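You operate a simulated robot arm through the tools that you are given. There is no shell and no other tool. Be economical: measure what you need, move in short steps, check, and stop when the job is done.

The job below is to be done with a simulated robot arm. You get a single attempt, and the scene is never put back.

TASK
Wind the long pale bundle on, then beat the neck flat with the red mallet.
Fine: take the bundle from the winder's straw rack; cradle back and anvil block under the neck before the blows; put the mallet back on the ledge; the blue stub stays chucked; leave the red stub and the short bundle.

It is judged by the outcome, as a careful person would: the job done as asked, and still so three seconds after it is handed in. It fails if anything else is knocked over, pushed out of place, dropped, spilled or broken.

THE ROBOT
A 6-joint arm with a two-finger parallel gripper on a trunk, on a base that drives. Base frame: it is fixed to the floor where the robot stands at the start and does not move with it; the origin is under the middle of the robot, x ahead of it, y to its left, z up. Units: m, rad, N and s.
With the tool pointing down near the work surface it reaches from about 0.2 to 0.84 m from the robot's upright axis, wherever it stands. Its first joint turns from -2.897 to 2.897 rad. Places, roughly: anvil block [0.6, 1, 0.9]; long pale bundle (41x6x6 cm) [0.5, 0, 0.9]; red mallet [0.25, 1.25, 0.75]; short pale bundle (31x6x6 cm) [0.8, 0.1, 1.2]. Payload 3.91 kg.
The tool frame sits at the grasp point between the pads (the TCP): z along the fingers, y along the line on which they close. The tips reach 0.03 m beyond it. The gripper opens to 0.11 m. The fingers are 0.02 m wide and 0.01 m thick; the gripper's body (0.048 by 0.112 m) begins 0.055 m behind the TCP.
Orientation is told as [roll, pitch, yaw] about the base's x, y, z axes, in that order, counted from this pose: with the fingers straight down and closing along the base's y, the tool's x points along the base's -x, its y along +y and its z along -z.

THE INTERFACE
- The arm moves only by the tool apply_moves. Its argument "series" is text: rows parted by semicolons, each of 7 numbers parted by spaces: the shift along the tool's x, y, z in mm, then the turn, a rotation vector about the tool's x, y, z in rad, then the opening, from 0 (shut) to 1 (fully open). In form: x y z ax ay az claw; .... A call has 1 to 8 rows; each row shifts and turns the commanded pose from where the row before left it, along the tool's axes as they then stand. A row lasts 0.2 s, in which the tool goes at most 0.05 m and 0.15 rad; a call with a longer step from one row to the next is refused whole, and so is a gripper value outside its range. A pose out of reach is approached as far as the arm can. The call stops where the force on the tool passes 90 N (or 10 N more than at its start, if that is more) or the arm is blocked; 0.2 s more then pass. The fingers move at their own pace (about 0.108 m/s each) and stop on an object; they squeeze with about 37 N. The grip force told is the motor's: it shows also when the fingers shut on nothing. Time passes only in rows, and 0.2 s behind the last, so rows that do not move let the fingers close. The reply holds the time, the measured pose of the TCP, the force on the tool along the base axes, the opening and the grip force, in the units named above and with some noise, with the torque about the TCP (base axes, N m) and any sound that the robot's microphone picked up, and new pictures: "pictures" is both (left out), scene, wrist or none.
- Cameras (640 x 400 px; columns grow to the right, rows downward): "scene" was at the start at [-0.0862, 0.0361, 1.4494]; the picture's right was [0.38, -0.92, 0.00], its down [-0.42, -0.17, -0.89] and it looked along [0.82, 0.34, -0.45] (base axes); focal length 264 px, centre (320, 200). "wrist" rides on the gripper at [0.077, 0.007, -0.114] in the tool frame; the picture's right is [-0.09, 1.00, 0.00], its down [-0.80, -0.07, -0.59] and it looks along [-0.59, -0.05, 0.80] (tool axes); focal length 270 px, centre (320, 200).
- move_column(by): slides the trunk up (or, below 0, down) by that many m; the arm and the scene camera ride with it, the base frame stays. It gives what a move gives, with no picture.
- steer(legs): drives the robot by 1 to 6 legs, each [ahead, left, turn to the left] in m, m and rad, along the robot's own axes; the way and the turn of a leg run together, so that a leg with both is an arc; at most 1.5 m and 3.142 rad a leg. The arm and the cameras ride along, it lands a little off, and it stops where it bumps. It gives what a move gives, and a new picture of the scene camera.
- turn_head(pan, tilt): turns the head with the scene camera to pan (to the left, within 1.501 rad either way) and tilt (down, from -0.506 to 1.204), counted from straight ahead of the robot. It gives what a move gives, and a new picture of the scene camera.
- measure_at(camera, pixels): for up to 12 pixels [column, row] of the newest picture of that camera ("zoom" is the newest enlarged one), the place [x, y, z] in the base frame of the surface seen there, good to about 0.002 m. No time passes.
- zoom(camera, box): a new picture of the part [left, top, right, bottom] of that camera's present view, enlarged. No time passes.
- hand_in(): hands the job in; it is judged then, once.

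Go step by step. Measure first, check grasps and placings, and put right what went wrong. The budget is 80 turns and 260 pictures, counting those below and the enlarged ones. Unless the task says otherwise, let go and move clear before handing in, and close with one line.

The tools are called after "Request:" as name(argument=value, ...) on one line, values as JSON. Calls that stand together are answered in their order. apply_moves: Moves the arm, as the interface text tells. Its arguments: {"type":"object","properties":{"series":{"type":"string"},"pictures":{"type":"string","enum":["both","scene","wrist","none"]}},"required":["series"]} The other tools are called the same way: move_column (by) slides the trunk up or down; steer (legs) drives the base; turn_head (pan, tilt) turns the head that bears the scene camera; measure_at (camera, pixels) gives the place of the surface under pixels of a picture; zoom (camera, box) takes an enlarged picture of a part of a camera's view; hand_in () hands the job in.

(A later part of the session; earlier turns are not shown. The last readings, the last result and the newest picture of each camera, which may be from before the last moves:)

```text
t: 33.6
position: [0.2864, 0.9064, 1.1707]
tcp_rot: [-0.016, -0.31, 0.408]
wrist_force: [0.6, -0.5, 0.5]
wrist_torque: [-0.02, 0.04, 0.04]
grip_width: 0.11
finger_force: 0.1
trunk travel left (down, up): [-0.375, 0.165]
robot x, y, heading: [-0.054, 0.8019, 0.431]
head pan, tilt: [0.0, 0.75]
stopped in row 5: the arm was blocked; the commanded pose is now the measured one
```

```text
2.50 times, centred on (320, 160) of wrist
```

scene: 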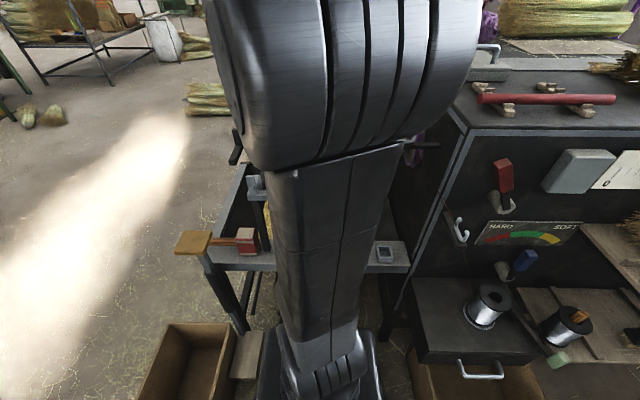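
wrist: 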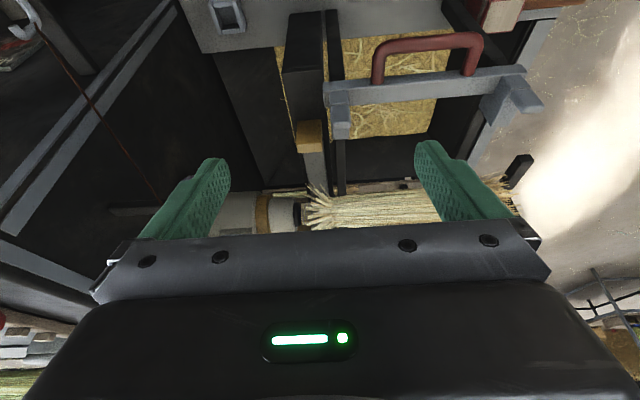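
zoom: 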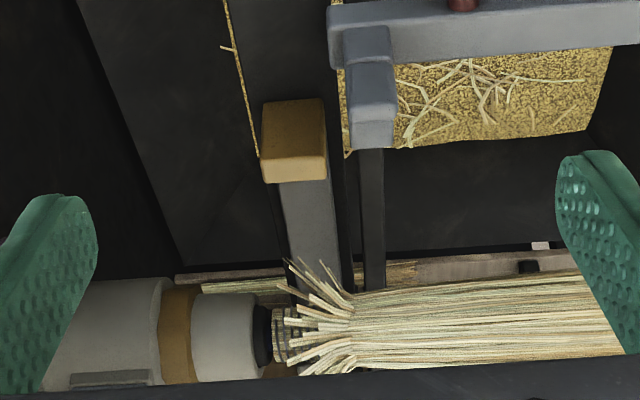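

The brown block is the anvil, sitting at the front of its rail; it slides about 0.1 m in to come under the neck. Next I level and lift the tool, then drive round to the rack.

Request:
apply_moves(series="0 0 -30 0 0.14 0 1;0 0 -40 0 0.14 0 1;0 0 -45 0 0.03 0 1;45 0 0 0 0 0 1", pictures="none")

Request:
steer(legs=[[-0.33, -0.18, 0], [-0.02, -0.596, 0]])

```text
t: 34.6
position: [0.2228, 0.8851, 1.2843]
tcp_rot: [-0.013, -0.018, 0.41]
wrist_force: [0.2, -0.1, 0.7]
wrist_torque: [0.0, 0.0, -0.03]
grip_width: 0.1101
finger_force: 0.1
out of reach, approached as far as the arm can: row 4
trunk travel left (down, up): [-0.375, 0.165]
robot x, y, heading: [-0.0566, 0.7962, 0.427]
head pan, tilt: [0.0, 0.75]
```

```text
t: 39.9
position: [0.2192, 0.0346, 1.2839]
tcp_rot: [-0.016, -0.014, 0.4]
wrist_force: [-0.5, 0.1, -0.2]
wrist_torque: [-0.04, -0.01, 0.0]
grip_width: 0.1101
finger_force: 0.0
trunk travel left (down, up): [-0.375, 0.165]
robot x, y, heading: [-0.0631, -0.0514, 0.422]
head pan, tilt: [0.0, 0.75]
```

scene: 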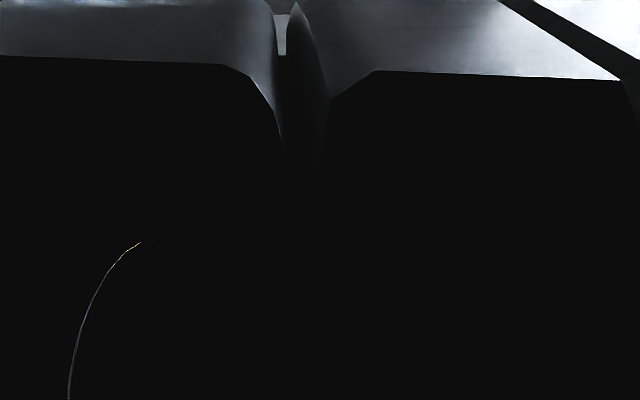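

I move over the rack and turn the tool so the fingers will close across the bundle.

Request:
apply_moves(series="-42 -20 0 0 0 0 1;-42 -20 0 0 0 0 1;-42 -20 0 0 0 0 1;-42 -20 0 0 0 0 1;-40 -20 0 0 0 0 1;-38 -10 0 0 0 0 1;0 0 0 0 0 0.145 1;0 0 0 0 0 0.145 1", pictures="none")

Request:
apply_moves(series="0 0 0 0 0 0.145 1;0 0 0 0 0 0.145 1;0 0 0 0 0 0.145 1;0 0 0 0 0 0.145 1;0 0 0 0 0 0.145 1;0 0 0 0 0 0.145 1;0 0 0 0 0 0.145 1;0 0 0 0 0 0.145 1", pictures="both")

```text
t: 41.7
position: [0.4851, 0.029, 1.2802]
tcp_rot: [-0.01, -0.024, 0.108]
wrist_force: [-0.5, -0.2, 0.5]
wrist_torque: [0.03, -0.02, -0.01]
grip_width: 0.11
finger_force: 0.1
out of reach, approached as far as the arm can: row 6
trunk travel left (down, up): [-0.375, 0.165]
robot x, y, heading: [-0.0631, -0.0502, 0.418]
head pan, tilt: [0.0, 0.75]
```

```text
t: 43.5
position: [0.4858, 0.0281, 1.2809]
tcp_rot: [0.018, -0.017, -1.055]
wrist_force: [-0.2, 1.2, 0.6]
wrist_torque: [0.0, -0.01, -0.03]
grip_width: 0.1101
finger_force: 0.0
trunk travel left (down, up): [-0.375, 0.165]
robot x, y, heading: [-0.062, -0.0481, 0.415]
head pan, tilt: [0.0, 0.75]
```

scene: 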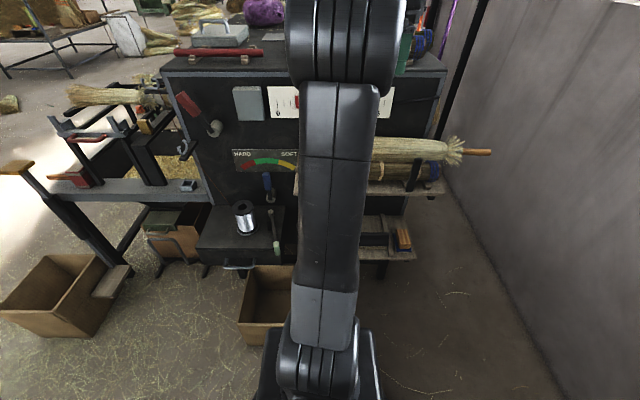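
wrist: 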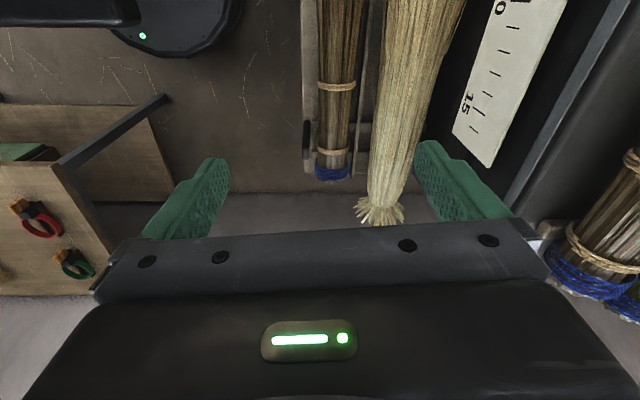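

From above, the front (tied, blue-ended) and rear (plain with orange stick) bundles are separate. I measure both precisely to decide by size.

Request:
zoom(camera="wrist", box=[280, 0, 480, 240])

Request:
measure_at(camera="wrist", pixels=[[333, 172], [349, 100], [325, 100], [354, 30], [360, 5], [318, 150], [349, 150], [385, 150], [416, 100], [372, 100], [396, 50], [462, 5]])

Request:
measure_at(camera="scene", pixels=[[420, 140], [460, 150], [420, 148], [480, 152], [415, 180], [435, 180], [440, 170]])

```text
1.67 times, centred on (380, 120) of wrist
```

zoom: 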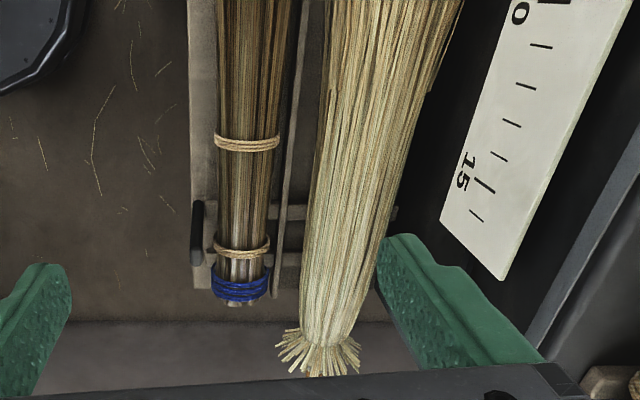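

```text
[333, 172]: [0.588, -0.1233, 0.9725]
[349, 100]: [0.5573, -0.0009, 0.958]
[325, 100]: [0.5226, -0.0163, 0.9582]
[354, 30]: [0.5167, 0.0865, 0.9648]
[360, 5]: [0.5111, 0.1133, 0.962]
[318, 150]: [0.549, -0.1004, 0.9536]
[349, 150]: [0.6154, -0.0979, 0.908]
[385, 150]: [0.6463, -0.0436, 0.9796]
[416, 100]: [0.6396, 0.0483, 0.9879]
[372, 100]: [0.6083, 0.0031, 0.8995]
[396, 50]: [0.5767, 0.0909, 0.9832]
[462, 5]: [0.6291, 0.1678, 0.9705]
```

```text
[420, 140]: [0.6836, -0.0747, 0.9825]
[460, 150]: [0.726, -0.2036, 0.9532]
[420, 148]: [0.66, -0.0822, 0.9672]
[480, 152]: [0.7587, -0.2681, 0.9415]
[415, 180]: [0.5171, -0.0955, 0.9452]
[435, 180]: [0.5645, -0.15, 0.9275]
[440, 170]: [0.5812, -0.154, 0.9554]
```

By size the front bundle (≈5–6 cm across, 0.40 m) fits and lies between the posts. I align over its centre and descend partway.

Request:
apply_moves(series="0 0 0 0 0 0.118 0.85;17 26 0 0 0 0 0.85;0 0 45 0 0 0 0.85;0 0 45 0 0 0 0.85;0 0 45 0 0 0 0.85;0 0 40 0 0 0 0.85", pictures="wrist")

Request:
zoom(camera="wrist", box=[200, 0, 440, 240])

```text
t: 44.9
position: [0.5045, 0.0527, 1.0984]
tcp_rot: [0.014, -0.014, -1.169]
wrist_force: [-0.2, 0.3, -0.5]
wrist_torque: [0.0, 0.0, 0.0]
grip_width: 0.0935
finger_force: 0.0
out of reach, approached as far as the arm can: row 2
trunk travel left (down, up): [-0.375, 0.165]
robot x, y, heading: [-0.0613, -0.0466, 0.418]
head pan, tilt: [0.0, 0.75]
```

wrist: 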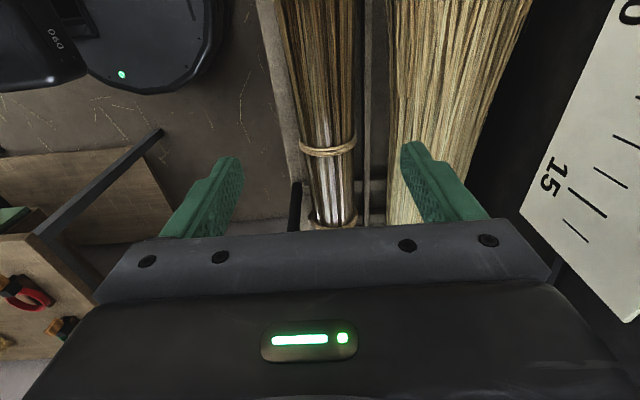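

```text
1.67 times, centred on (320, 120) of wrist
```

zoom: 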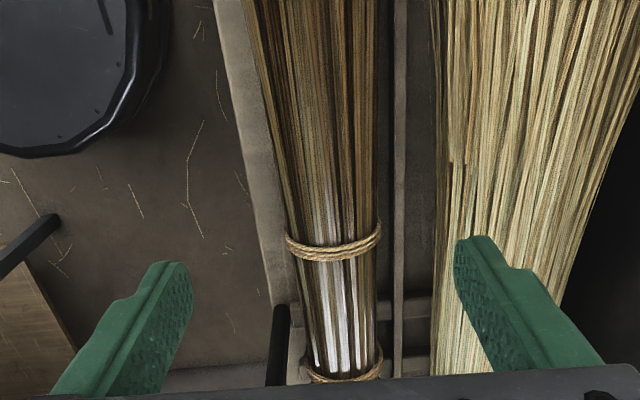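

Request:
measure_at(camera="wrist", pixels=[[292, 60], [322, 60], [349, 60], [308, 130], [330, 130], [350, 130], [360, 60], [375, 60], [395, 60], [370, 120], [385, 120], [340, 60]])

```text
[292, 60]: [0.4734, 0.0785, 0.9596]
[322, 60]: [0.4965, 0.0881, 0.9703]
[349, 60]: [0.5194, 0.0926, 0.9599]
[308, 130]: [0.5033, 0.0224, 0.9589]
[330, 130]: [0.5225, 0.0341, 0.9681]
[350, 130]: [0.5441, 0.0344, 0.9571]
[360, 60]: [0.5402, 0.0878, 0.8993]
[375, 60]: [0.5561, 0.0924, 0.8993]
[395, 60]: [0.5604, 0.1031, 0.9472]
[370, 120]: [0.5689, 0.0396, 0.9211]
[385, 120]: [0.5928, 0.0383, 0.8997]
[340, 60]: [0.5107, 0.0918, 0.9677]
```

The bundle's top is z≈0.970 and a divider (z≈0.921) lies just behind it, so I narrow the opening, shift 7 mm, and descend to TCP z≈0.952.

Request:
apply_moves(series="0 7 30 0 0 -0.03 0.7;0 0 40 0 0 0 0.7;0 0 40 0 0 0 0.7;0 0 36 0 0 0 0.7;0 0 0 0 0 0 0.7", pictures="wrist")

```text
t: 46.1
position: [0.5101, 0.0569, 0.9534]
tcp_rot: [0.017, -0.014, -1.14]
wrist_force: [0.6, 1.0, -0.1]
wrist_torque: [0.01, -0.01, 0.0]
grip_width: 0.0769
finger_force: 0.1
trunk travel left (down, up): [-0.375, 0.165]
robot x, y, heading: [-0.0622, -0.0468, 0.417]
head pan, tilt: [0.0, 0.75]
```

wrist: 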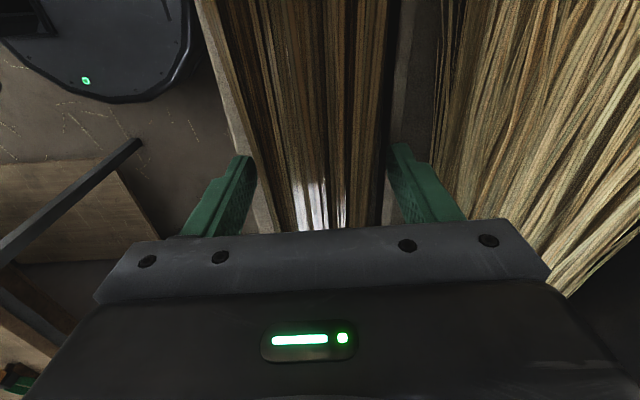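

Fingers straddle the bundle with free room on both sides. I close and lift a little.

Request:
apply_moves(series="0 0 0 0 0 0 0.4;0 0 0 0 0 0 0;0 0 0 0 0 0 0;0 0 -20 0 0 0 0;0 0 -40 0 0 0 0", pictures="both")

```text
t: 47.3
position: [0.5098, 0.0588, 1.0131]
tcp_rot: [0.015, -0.014, -1.14]
wrist_force: [-0.7, 0.6, -0.9]
wrist_torque: [0.04, 0.01, 0.0]
grip_width: 0.0523
finger_force: 36.7
trunk travel left (down, up): [-0.375, 0.165]
robot x, y, heading: [-0.063, -0.0502, 0.419]
head pan, tilt: [0.0, 0.75]
```

scene: 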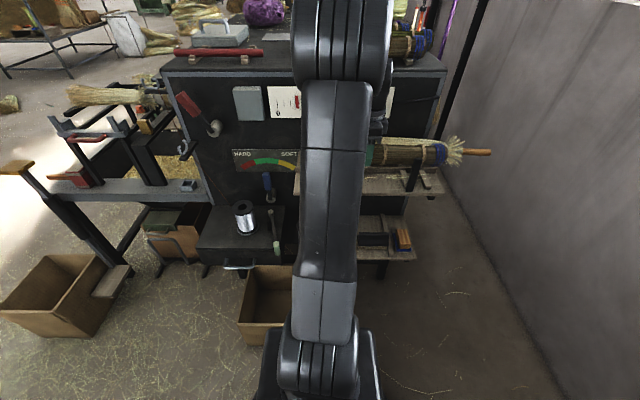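
wrist: 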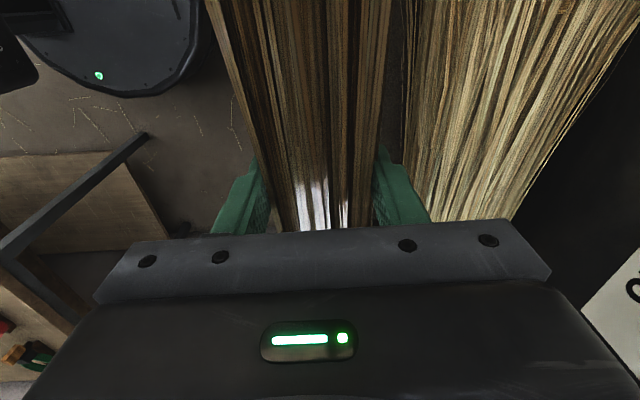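

Grasp holds (width 0.052 m), bundle raised off the rack. I lift clear of the posts and draw it back from the machine.

Request:
apply_moves(series="0 0 -48 0 0 0 0;0 0 -48 0 0 0 0;0 0 -45 0 0 0 0;0 -45 0 0 0 0 0;0 -45 0 0 0 0 0;0 -45 0 0 0 0 0;0 -45 0 0 0 0 0", pictures="both")

```text
t: 48.9
position: [0.343, -0.0174, 1.1508]
tcp_rot: [0.016, -0.014, -1.141]
wrist_force: [-0.6, 0.2, -0.7]
wrist_torque: [0.0, 0.03, -0.03]
grip_width: 0.0526
finger_force: 36.7
trunk travel left (down, up): [-0.375, 0.165]
robot x, y, heading: [-0.0586, -0.0515, 0.417]
head pan, tilt: [0.0, 0.75]
```

scene: 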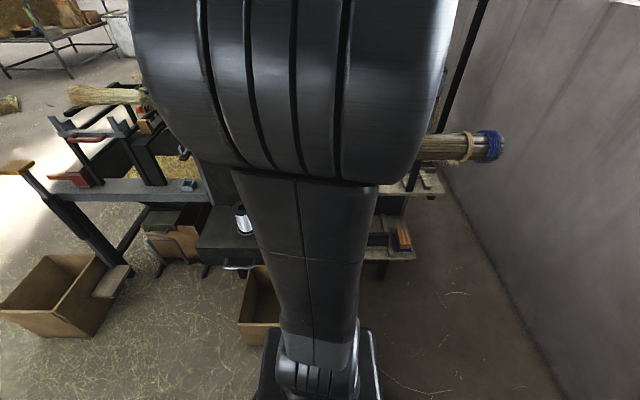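
wrist: 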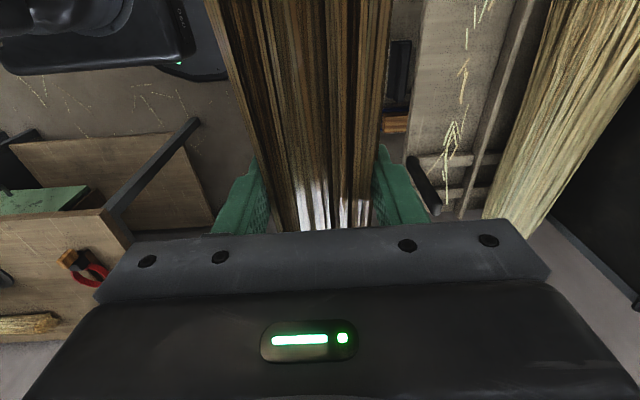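

Bundle held clear. I drive back around the cardboard box to the bench.

Request:
steer(legs=[[0.004, 0.6, 0], [0.327, 0.293, 0]])

Request:
apply_moves(series="0 0 0 0 0 0 0", pictures="wrist")

```text
t: 54.5
position: [0.2764, 0.8927, 1.1505]
tcp_rot: [0.014, -0.014, -1.176]
wrist_force: [0.2, 0.1, -1.3]
wrist_torque: [0.03, 0.02, -0.02]
grip_width: 0.0526
finger_force: 37.1
trunk travel left (down, up): [-0.375, 0.165]
robot x, y, heading: [-0.1337, 0.8773, 0.377]
head pan, tilt: [0.0, 0.75]
stopped in leg 2: the robot was blocked; the commanded pose is now the measured one
```

scene: 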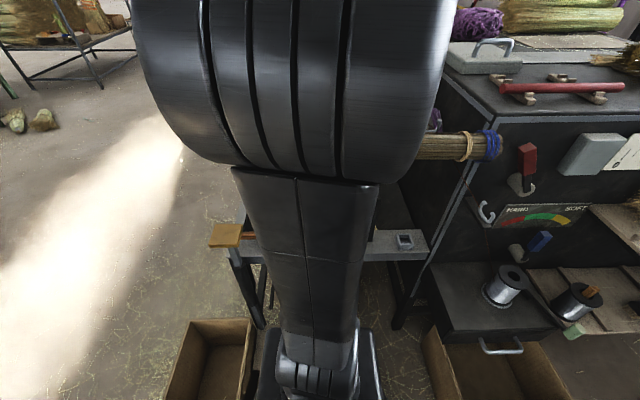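

```text
t: 54.9
position: [0.2762, 0.8941, 1.1516]
tcp_rot: [0.014, -0.014, -1.176]
wrist_force: [-0.6, 0.2, 0.2]
wrist_torque: [0.03, 0.01, -0.02]
grip_width: 0.0524
finger_force: 36.7
trunk travel left (down, up): [-0.375, 0.165]
robot x, y, heading: [-0.1309, 0.8742, 0.381]
head pan, tilt: [0.0, 0.75]
```

wrist: 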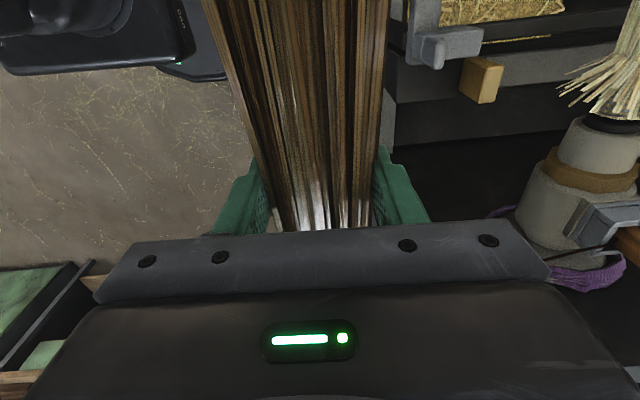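

The drive was stopped just short of the goal; I check what it touched by looking left and down.

Request:
turn_head(pan=0.9, tilt=1.1)

```text
t: 56.0
position: [0.2773, 0.893, 1.1512]
tcp_rot: [0.016, -0.014, -1.178]
wrist_force: [0.0, 0.6, -0.7]
wrist_torque: [0.03, 0.01, 0.0]
grip_width: 0.0526
finger_force: 36.9
trunk travel left (down, up): [-0.375, 0.165]
robot x, y, heading: [-0.1315, 0.873, 0.375]
head pan, tilt: [0.901, 1.1]
```

scene: 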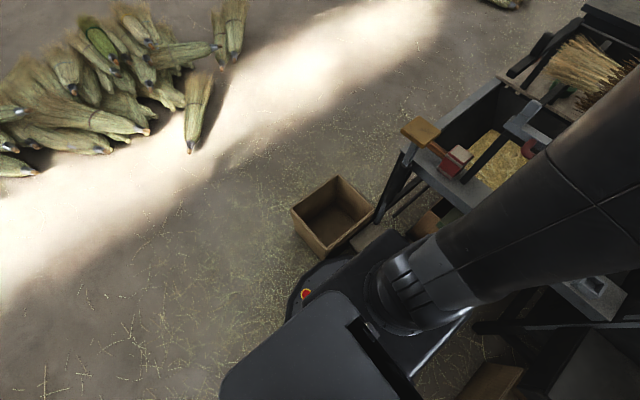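

Request:
measure_at(camera="scene", pixels=[[291, 210], [340, 176], [374, 210], [325, 255], [352, 243], [370, 225], [318, 262], [345, 258]])

Request:
zoom(camera="scene", box=[260, 100, 500, 300])

```text
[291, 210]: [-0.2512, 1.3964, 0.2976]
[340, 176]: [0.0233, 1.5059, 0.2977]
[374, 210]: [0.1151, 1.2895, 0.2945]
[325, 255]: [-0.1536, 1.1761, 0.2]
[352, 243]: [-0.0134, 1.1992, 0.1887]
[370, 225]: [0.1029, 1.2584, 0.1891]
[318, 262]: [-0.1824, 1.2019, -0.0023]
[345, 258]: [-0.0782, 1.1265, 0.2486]
```

```text
2.00 times, centred on (380, 200) of scene
```

zoom: 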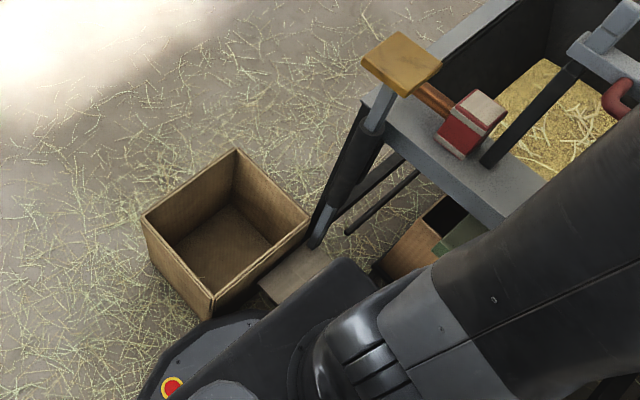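

The base rim rests against the box corner at (318,262); the box has not visibly moved. I back off 5 cm to the right and look at the cradle from the wrist.

Request:
steer(legs=[[0.0, -0.05, 0.04]])

Request:
turn_head(pan=0.75, tilt=0.6)

Request:
zoom(camera="scene", box=[260, 120, 640, 400])

```text
t: 57.0
position: [0.2958, 0.8625, 1.1522]
tcp_rot: [0.014, -0.012, -1.136]
wrist_force: [0.4, -0.7, -0.6]
wrist_torque: [0.05, 0.02, -0.01]
grip_width: 0.0523
finger_force: 37.1
trunk travel left (down, up): [-0.375, 0.165]
robot x, y, heading: [-0.1108, 0.832, 0.414]
head pan, tilt: [0.901, 1.1]
```

scene: 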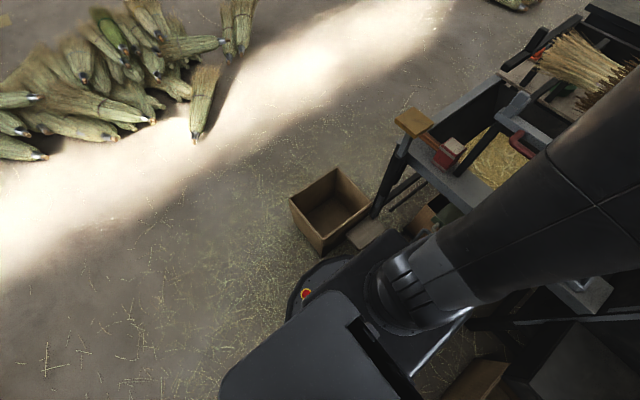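

```text
t: 57.9
position: [0.2946, 0.8631, 1.1509]
tcp_rot: [0.016, -0.015, -1.136]
wrist_force: [0.1, -0.4, -1.1]
wrist_torque: [0.05, 0.05, 0.03]
grip_width: 0.0523
finger_force: 36.6
trunk travel left (down, up): [-0.375, 0.165]
robot x, y, heading: [-0.1113, 0.8297, 0.42]
head pan, tilt: [0.75, 0.6]
```

scene: 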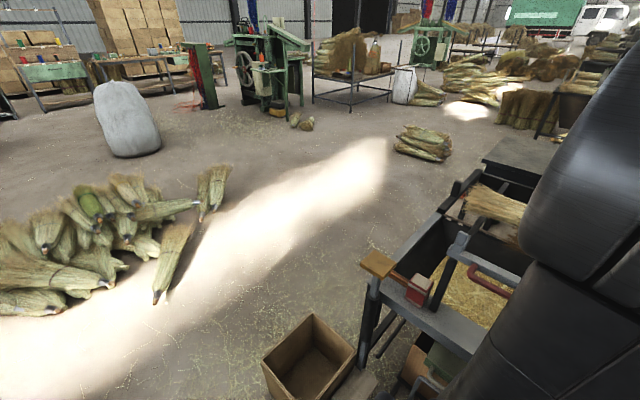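

```text
1.43 times, centred on (450, 260) of scene
```

zoom: 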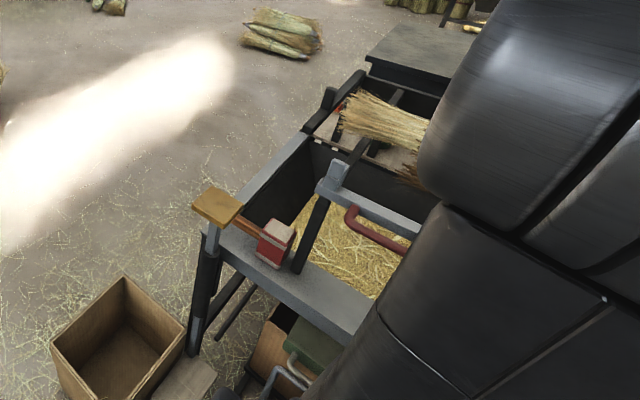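

Now I carry the bundle over the cradle's two saddles, still 0.15 m above.

Request:
apply_moves(series="40 25 0 0 0 0 0;40 25 0 0 0 0 0;40 25 0 0 0 0 0;40 25 0 0 0 0 0;30 20 0 0 0 0 0;0 0 30 0 0 0 0;0 0 30 0 0 0 0", pictures="both")

Request:
zoom(camera="wrist", box=[160, 0, 560, 240])

Request:
zoom(camera="scene", box=[340, 160, 640, 360])

```text
t: 59.5
position: [0.327, 1.0871, 1.09]
tcp_rot: [0.015, -0.013, -1.136]
wrist_force: [-0.5, 0.5, -1.7]
wrist_torque: [0.07, 0.02, 0.0]
grip_width: 0.0525
finger_force: 37.4
trunk travel left (down, up): [-0.375, 0.165]
robot x, y, heading: [-0.1101, 0.8313, 0.422]
head pan, tilt: [0.75, 0.6]
```

scene: 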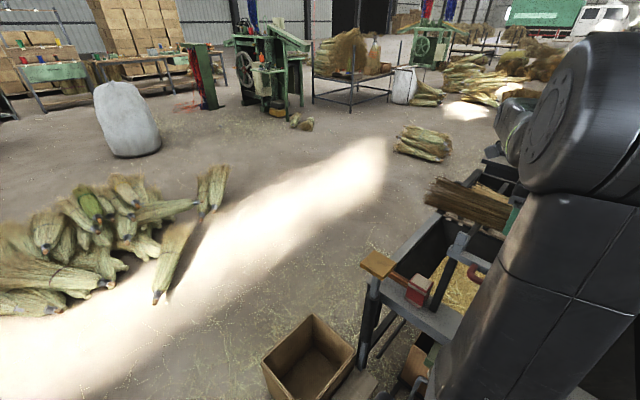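
wrist: 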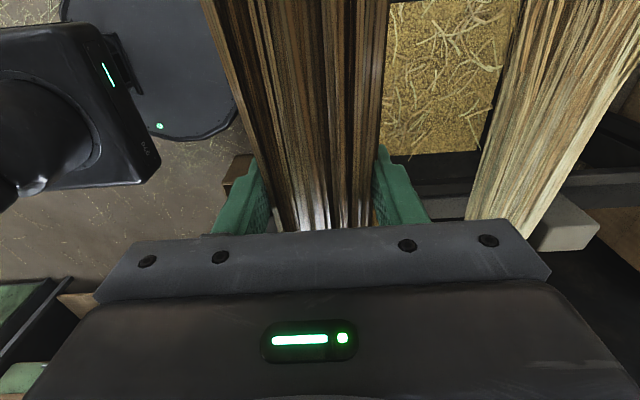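

```text
1.60 times, centred on (360, 120) of wrist
```

zoom: 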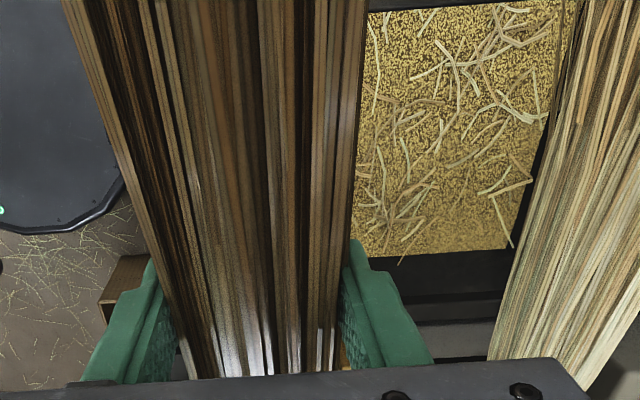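

```text
2.00 times, centred on (490, 260) of scene
```

zoom: 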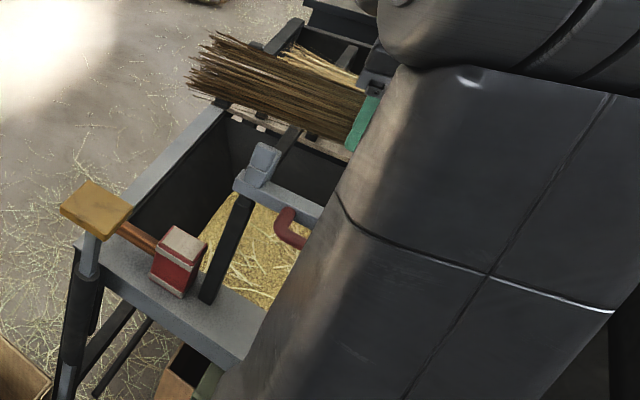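

I zoom on the visible saddle at scene (471,240) to learn its shape before lowering.

Request:
zoom(camera="scene", box=[440, 210, 520, 270])

Request:
measure_at(camera="zoom", pixels=[[240, 130], [260, 165], [215, 190], [280, 200], [200, 230], [270, 240], [330, 265], [230, 260], [255, 110], [300, 170], [180, 250], [420, 300]])

```text
6.67 times, centred on (480, 240) of scene
```

zoom: 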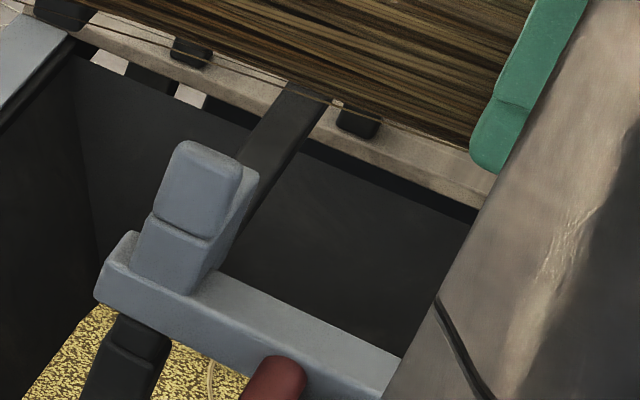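

```text
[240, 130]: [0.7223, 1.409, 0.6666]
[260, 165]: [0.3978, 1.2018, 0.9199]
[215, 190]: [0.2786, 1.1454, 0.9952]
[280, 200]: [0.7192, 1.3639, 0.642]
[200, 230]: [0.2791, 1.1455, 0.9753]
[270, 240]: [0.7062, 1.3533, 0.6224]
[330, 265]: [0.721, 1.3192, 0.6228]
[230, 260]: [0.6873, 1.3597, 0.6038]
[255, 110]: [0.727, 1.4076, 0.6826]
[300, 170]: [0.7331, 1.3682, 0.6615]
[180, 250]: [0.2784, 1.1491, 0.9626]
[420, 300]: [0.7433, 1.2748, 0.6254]
```

The saddles look like V-blocks, and the bundle's line agrees with their middle within a few mm. I lower slowly, watching force.

Request:
apply_moves(series="0 0 30 0 0 0 0;0 0 20 0 0 0 0;0 0 10 0 0 0 0;0 0 8 0 0 0 0;0 0 5 0 0 0 0;0 0 0 0 0 0 0", pictures="scene")

Request:
zoom(camera="scene", box=[420, 170, 540, 270])

```text
t: 60.9
position: [0.3279, 1.0847, 1.0176]
tcp_rot: [0.018, -0.012, -1.135]
wrist_force: [11.2, 4.7, 30.9]
wrist_torque: [-0.06, 0.19, 1.0]
grip_width: 0.0538
finger_force: 37.5
trunk travel left (down, up): [-0.375, 0.165]
robot x, y, heading: [-0.1125, 0.8262, 0.42]
head pan, tilt: [0.75, 0.6]
```

scene: 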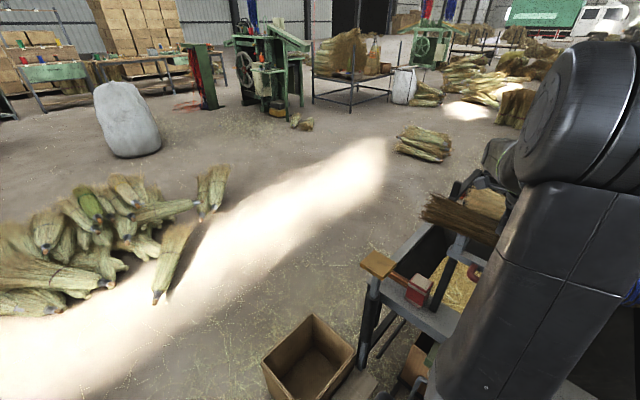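

```text
4.00 times, centred on (480, 220) of scene
```

zoom: 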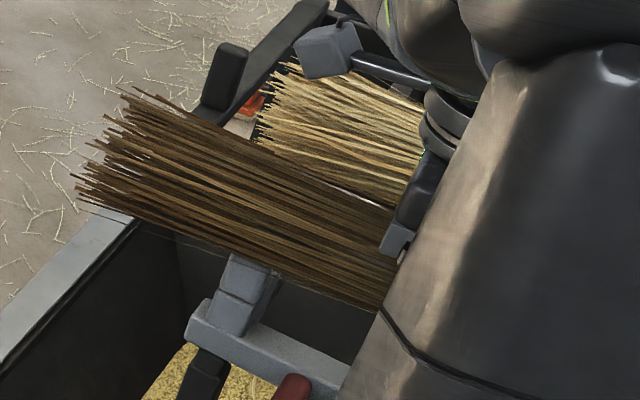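

Contact at z 1.018 with a forward push (11, 5 N): the bundle rides on the near jaw. I lift slightly, shift 8 mm forward and lower again.

Request:
apply_moves(series="0 0 -10 0 0 0 0;0 8 0 0 0 0 0;0 0 8 0 0 0 0;0 0 4 0 0 0 0;0 0 0 0 0 0 0", pictures="none")

```text
t: 62.1
position: [0.3341, 1.0893, 1.016]
tcp_rot: [0.019, -0.012, -1.137]
wrist_force: [-4.4, -2.9, 12.3]
wrist_torque: [0.76, 0.59, 0.36]
grip_width: 0.0534
finger_force: 37.4
trunk travel left (down, up): [-0.375, 0.165]
robot x, y, heading: [-0.1096, 0.8274, 0.419]
head pan, tilt: [0.75, 0.6]
```

Request:
apply_moves(series="0 -3 0 0 0 0 0;0 0 4 0 0 0 0;0 0 0 0 0 0 0", pictures="wrist")

```text
t: 62.9
position: [0.3333, 1.0879, 1.0132]
tcp_rot: [0.022, -0.015, -1.135]
wrist_force: [13.6, 3.1, 35.5]
wrist_torque: [-0.21, 0.43, 0.8]
grip_width: 0.0537
finger_force: 36.9
trunk travel left (down, up): [-0.375, 0.165]
robot x, y, heading: [-0.1123, 0.8334, 0.424]
head pan, tilt: [0.75, 0.6]
```

wrist: 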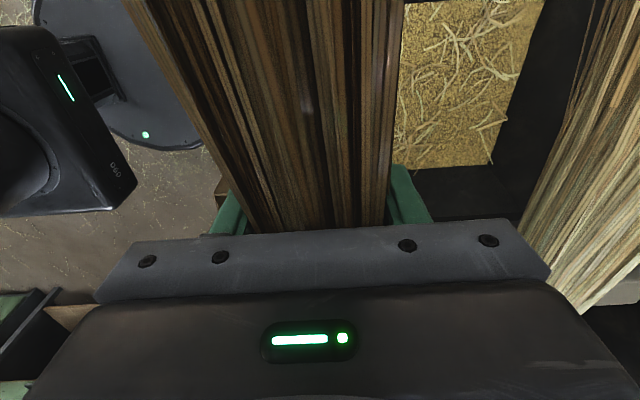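

The bundle is resting in the saddles (35 N down). I raise slightly to relieve load and release gently.

Request:
apply_moves(series="0 0 -2 0 0 0 0;0 0 0 0 0 0 0.55;0 0 0 0 0 0 0.62;0 0 0 0 0 0 0.75;0 0 -30 0 0 0 0.75;0 0 -45 0 0 0 0.75;0 0 -45 0 0 0 0.85;0 0 -45 0 0 0 1", pictures="both")

Request:
zoom(camera="wrist", box=[160, 0, 640, 240])

Request:
zoom(camera="scene", box=[400, 160, 560, 280])

```text
t: 64.7
position: [0.3297, 1.089, 1.1777]
tcp_rot: [0.016, -0.012, -1.136]
wrist_force: [-0.4, -1.2, -0.1]
wrist_torque: [0.01, -0.01, -0.02]
grip_width: 0.1097
finger_force: 0.0
trunk travel left (down, up): [-0.375, 0.165]
robot x, y, heading: [-0.1106, 0.8321, 0.42]
head pan, tilt: [0.75, 0.6]
```

scene: 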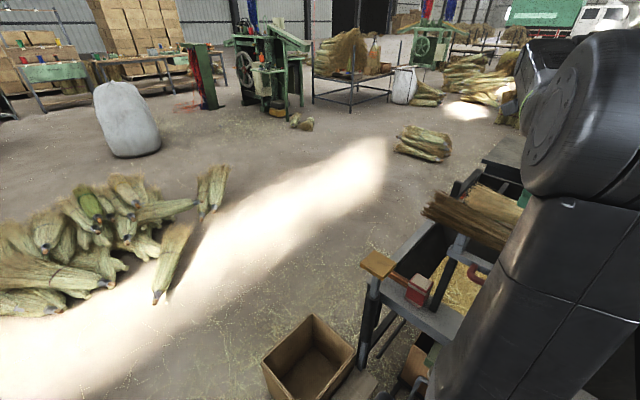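
wrist: 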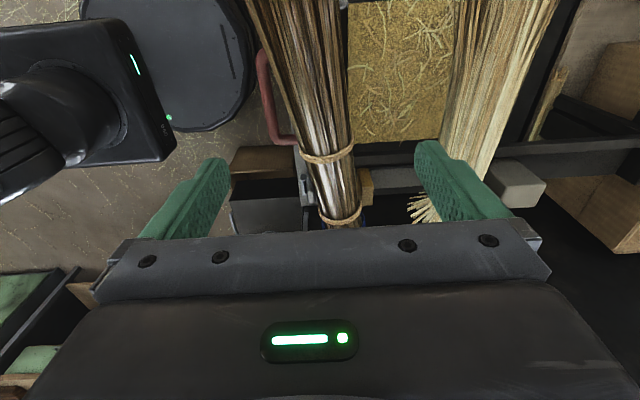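

```text
1.33 times, centred on (400, 120) of wrist
```

zoom: 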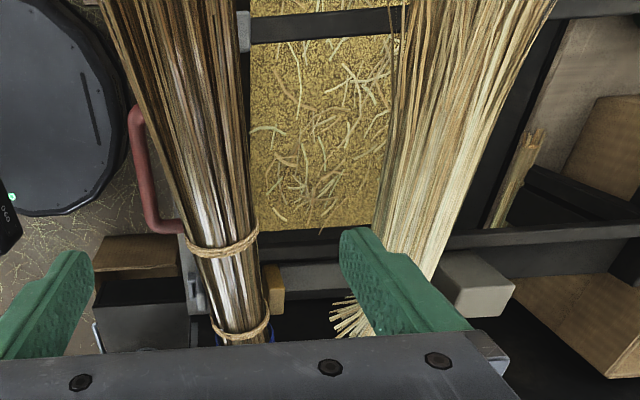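

```text
3.33 times, centred on (480, 220) of scene
```

zoom: 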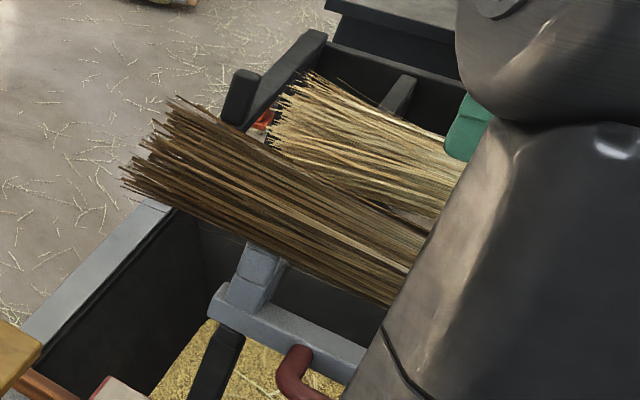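

The bundle lies in both saddles, parallel to the head. A light-grey block sits at wrist (520,180) on the rail beyond the neck — likely the real anvil; I measure it, the brown piece and the bundle's end.

Request:
measure_at(camera="wrist", pixels=[[520, 175], [500, 185], [540, 195], [395, 180], [368, 185], [362, 180], [340, 215], [327, 155], [345, 130], [300, 30], [425, 205], [305, 185]])

Request:
zoom(camera="wrist", box=[280, 120, 580, 240])

```text
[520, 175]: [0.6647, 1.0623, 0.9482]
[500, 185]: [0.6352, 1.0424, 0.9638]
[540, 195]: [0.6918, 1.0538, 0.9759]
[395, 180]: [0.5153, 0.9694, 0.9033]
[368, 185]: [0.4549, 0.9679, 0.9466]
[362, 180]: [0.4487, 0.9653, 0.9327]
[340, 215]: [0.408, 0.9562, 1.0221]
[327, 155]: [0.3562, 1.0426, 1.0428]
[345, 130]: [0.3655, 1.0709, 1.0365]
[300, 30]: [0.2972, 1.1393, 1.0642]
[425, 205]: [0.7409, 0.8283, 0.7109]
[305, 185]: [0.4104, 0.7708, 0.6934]
```

```text
2.13 times, centred on (430, 180) of wrist
```

zoom: 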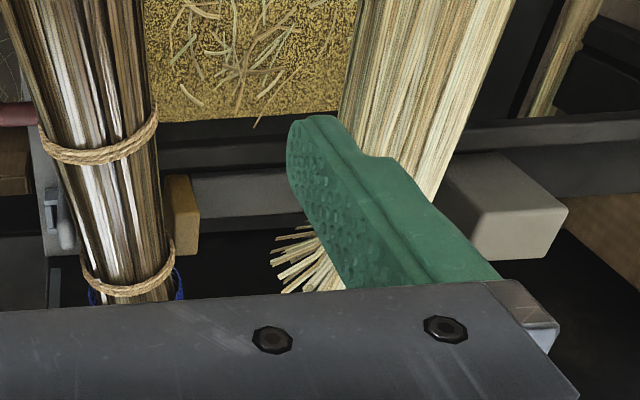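

The light-grey block at (0.66,1.05) is the anvil head on a slide with the brown grip in front: it must be pulled about 0.14 m toward me later. First I back off and turn the tool to push the cradle's red handle in.

Request:
apply_moves(series="-26 -40 0 0 0 0 1;0 -48 0 0 0 0 0.5;0 -48 0 0 0 0 0;0 0 0 0 0 -0.145 0;0 0 0 0 0 -0.145 0;0 0 0 0 0 -0.145 0;0 0 0 0 0 -0.145 0;0 0 0 0 0 -0.145 0", pictures="none")

Request:
apply_moves(series="0 0 0 0 0 -0.145 0;0 0 0 0 0 -0.145 0;0 0 0 0 0 -0.145 0;0 0 0 0 0 -0.145 0;0 0 0 0 0 -0.145 0;0 0 0 0 0 -0.12 0;0 0 40 0 0 0 0;0 0 0 0 0 0 0", pictures="both")

```text
t: 66.5
position: [0.2162, 1.0081, 1.1775]
tcp_rot: [0.001, -0.019, -0.408]
wrist_force: [-0.6, 0.5, 0.2]
wrist_torque: [-0.02, 0.01, 0.0]
grip_width: 0.0
finger_force: 37.3
trunk travel left (down, up): [-0.375, 0.165]
robot x, y, heading: [-0.1157, 0.8336, 0.422]
head pan, tilt: [0.75, 0.6]
```

```text
t: 68.3
position: [0.2175, 1.0087, 1.135]
tcp_rot: [-0.014, -0.015, 0.434]
wrist_force: [-0.4, -0.3, 0.2]
wrist_torque: [-0.03, 0.01, -0.02]
grip_width: 0.0
finger_force: 37.2
trunk travel left (down, up): [-0.375, 0.165]
robot x, y, heading: [-0.1111, 0.8296, 0.423]
head pan, tilt: [0.75, 0.6]
```

scene: 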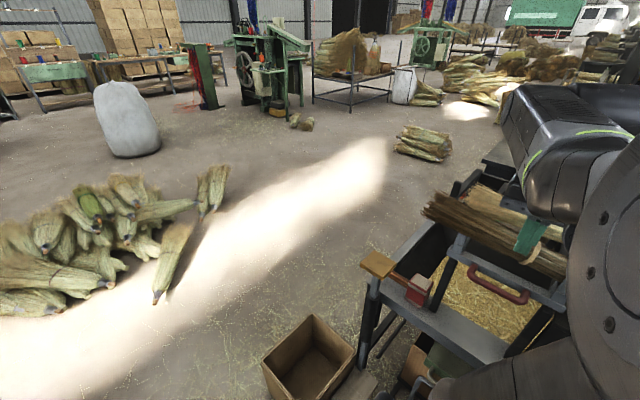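
wrist: 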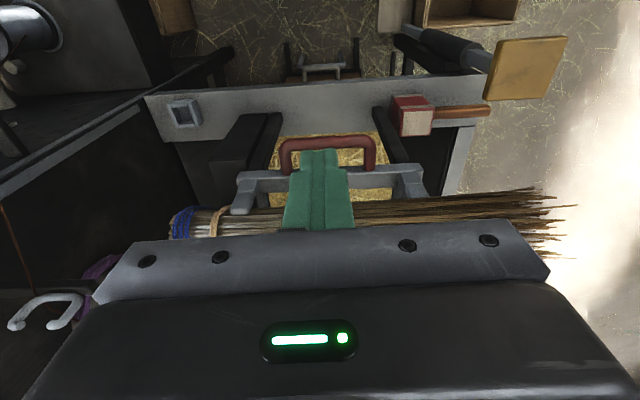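

Tool is just in front of the red handle, centred. I lower to handle height and push in small steps.

Request:
apply_moves(series="0 0 48 0 0 0 0;0 0 48 0 0 0 0;0 0 48 0 0 0 0;0 0 46 0 0 0 0;-30 0 0 0 0 0 0;-20 0 0 0 0 0 0;-20 0 0 0 0 0 0", pictures="both")

```text
t: 69.9
position: [0.287, 1.0361, 0.9477]
tcp_rot: [-0.014, -0.015, 0.434]
wrist_force: [-0.6, -0.2, -0.1]
wrist_torque: [0.02, -0.01, 0.0]
grip_width: 0.0
finger_force: 36.9
trunk travel left (down, up): [-0.375, 0.165]
robot x, y, heading: [-0.1106, 0.8297, 0.421]
head pan, tilt: [0.75, 0.6]
```

scene: 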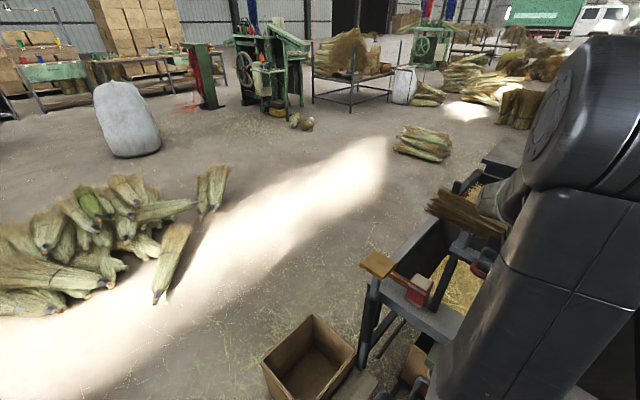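
wrist: 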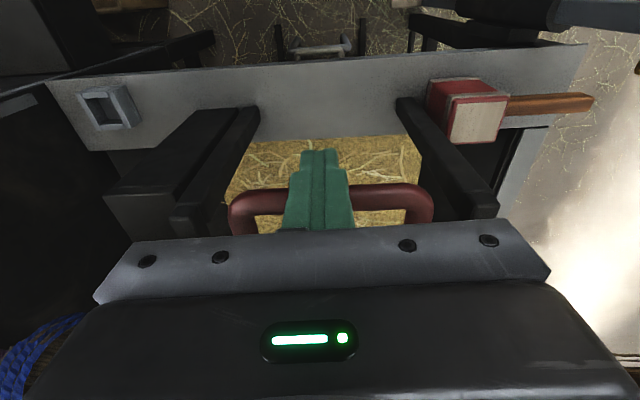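

Request:
measure_at(camera="wrist", pixels=[[265, 195], [385, 195], [319, 155], [319, 200]])

Request:
apply_moves(series="-20 0 0 0 0 0 0;-20 0 0 0 0 0 0;-20 0 0 0 0 0 0;-20 0 0 0 0 0 0", pictures="both")

Request:
measure_at(camera="wrist", pixels=[[265, 195], [385, 195], [319, 155], [319, 200]])

```text
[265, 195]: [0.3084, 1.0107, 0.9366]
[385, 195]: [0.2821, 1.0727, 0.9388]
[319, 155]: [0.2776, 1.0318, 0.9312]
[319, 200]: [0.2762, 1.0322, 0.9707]
```

```text
t: 70.9
position: [0.3563, 1.0723, 0.9487]
tcp_rot: [-0.014, -0.015, 0.434]
wrist_force: [0.0, 0.4, 0.1]
wrist_torque: [-0.03, -0.01, 0.01]
grip_width: 0.0
finger_force: 37.6
trunk travel left (down, up): [-0.375, 0.165]
robot x, y, heading: [-0.1122, 0.8286, 0.414]
head pan, tilt: [0.75, 0.6]
```

scene: 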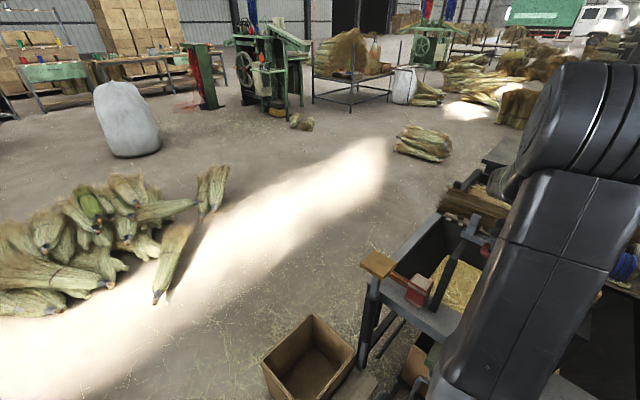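
wrist: 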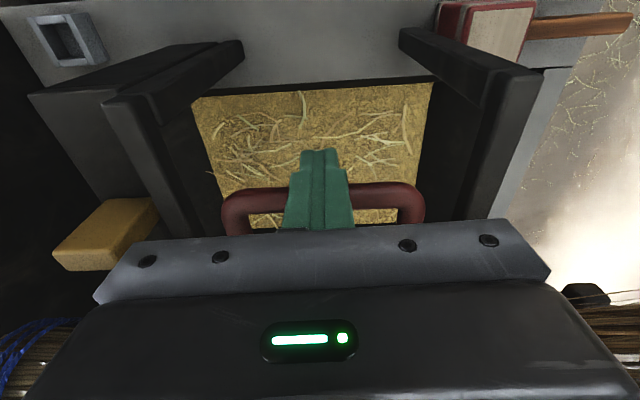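

```text
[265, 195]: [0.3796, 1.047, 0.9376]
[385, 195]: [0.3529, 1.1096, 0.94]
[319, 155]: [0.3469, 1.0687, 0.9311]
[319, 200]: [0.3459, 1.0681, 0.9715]
```

The cradle slides freely (≈0.10 m so far). I push on in small steps until it stops.

Request:
apply_moves(series="-12 0 0 0 0 0 0;-12 0 0 0 0 0 0;-10 0 0 0 0 0 0;0 0 0 0 0 0 0", pictures="both")

Request:
zoom(camera="scene", box=[410, 150, 570, 270])

```text
t: 71.6
position: [0.3619, 1.0741, 0.9453]
tcp_rot: [-0.014, 0.026, 0.433]
wrist_force: [-33.7, -14.7, 8.1]
wrist_torque: [-0.13, 0.27, -0.03]
grip_width: 0.0003
finger_force: 37.5
trunk travel left (down, up): [-0.375, 0.165]
robot x, y, heading: [-0.1131, 0.825, 0.421]
head pan, tilt: [0.75, 0.6]
stopped in row 3: the force on the tool passed its limit (the readings are from after the stop); the commanded pose is now the measured one
```

scene: 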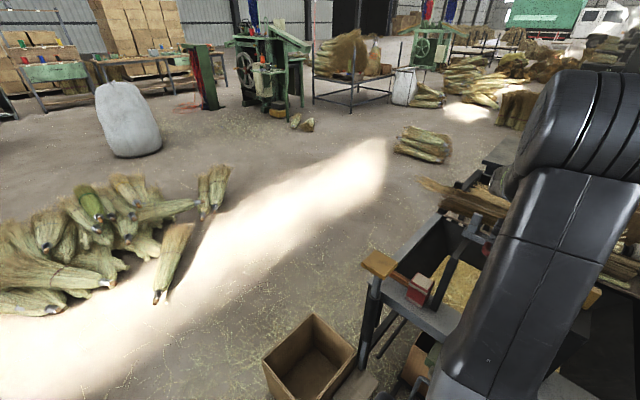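
wrist: 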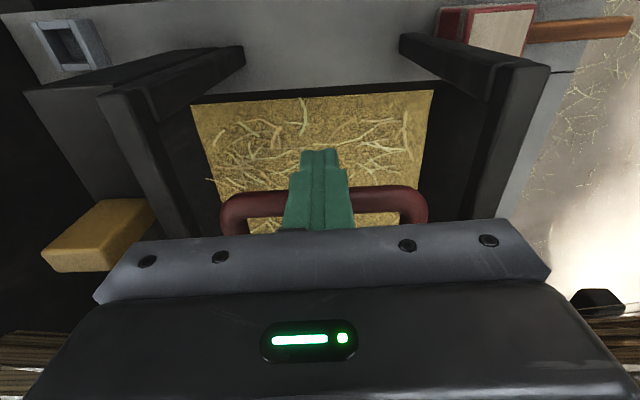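

```text
3.33 times, centred on (490, 210) of scene
```

zoom: 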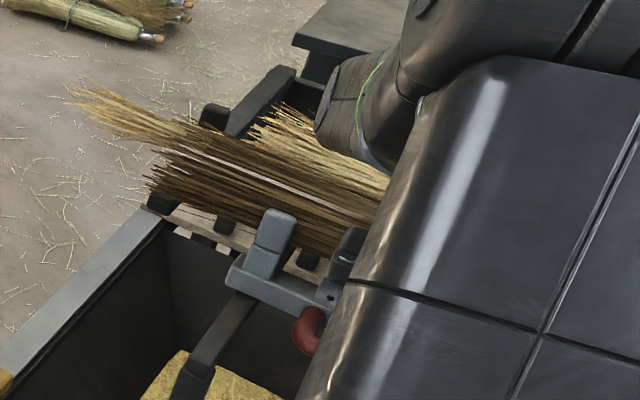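

The cradle stopped with 35 N resistance after ≈0.115 m. I back off and raise to view how the bundle meets the neck.

Request:
apply_moves(series="30 0 0 0 0 0 0;45 0 -10 0 0 0 0;40 0 -30 0 0 0 0;0 0 -48 0 0 0 0;0 0 -48 0 0 0 0;0 0 -48 0 0 0 0;0 0 -48 0 0 0 1;0 0 -48 0 0 0 1", pictures="both")

Request:
zoom(camera="wrist", box=[120, 60, 520, 260])

Request:
zoom(camera="scene", box=[410, 150, 640, 320])

```text
t: 73.4
position: [0.2644, 1.0357, 1.229]
tcp_rot: [-0.014, 0.018, 0.434]
wrist_force: [0.2, 0.2, -0.9]
wrist_torque: [-0.01, 0.03, 0.0]
grip_width: 0.1102
finger_force: 0.0
trunk travel left (down, up): [-0.375, 0.165]
robot x, y, heading: [-0.1131, 0.8287, 0.426]
head pan, tilt: [0.75, 0.6]
```

scene: 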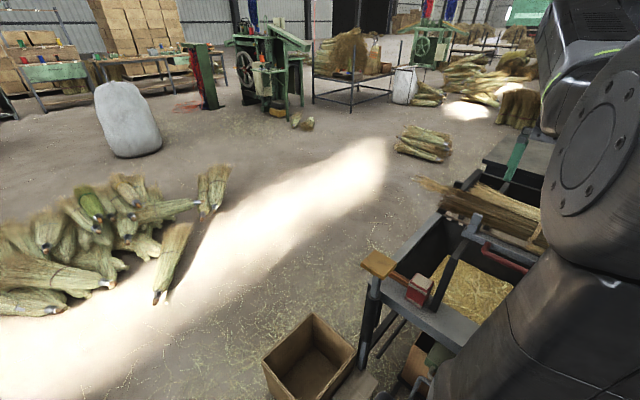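
wrist: 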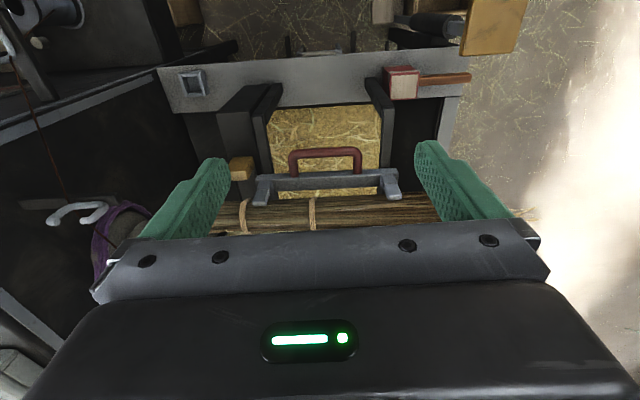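

```text
1.60 times, centred on (320, 160) of wrist
```

zoom: 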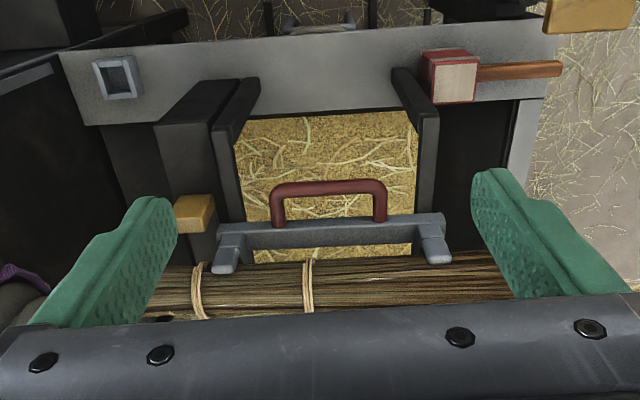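

```text
2.35 times, centred on (525, 235) of scene
```

zoom: 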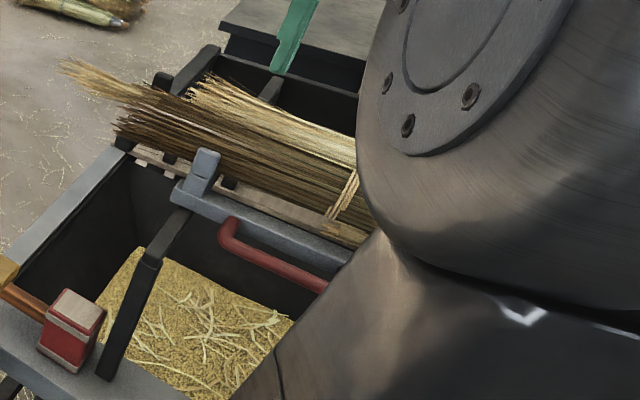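

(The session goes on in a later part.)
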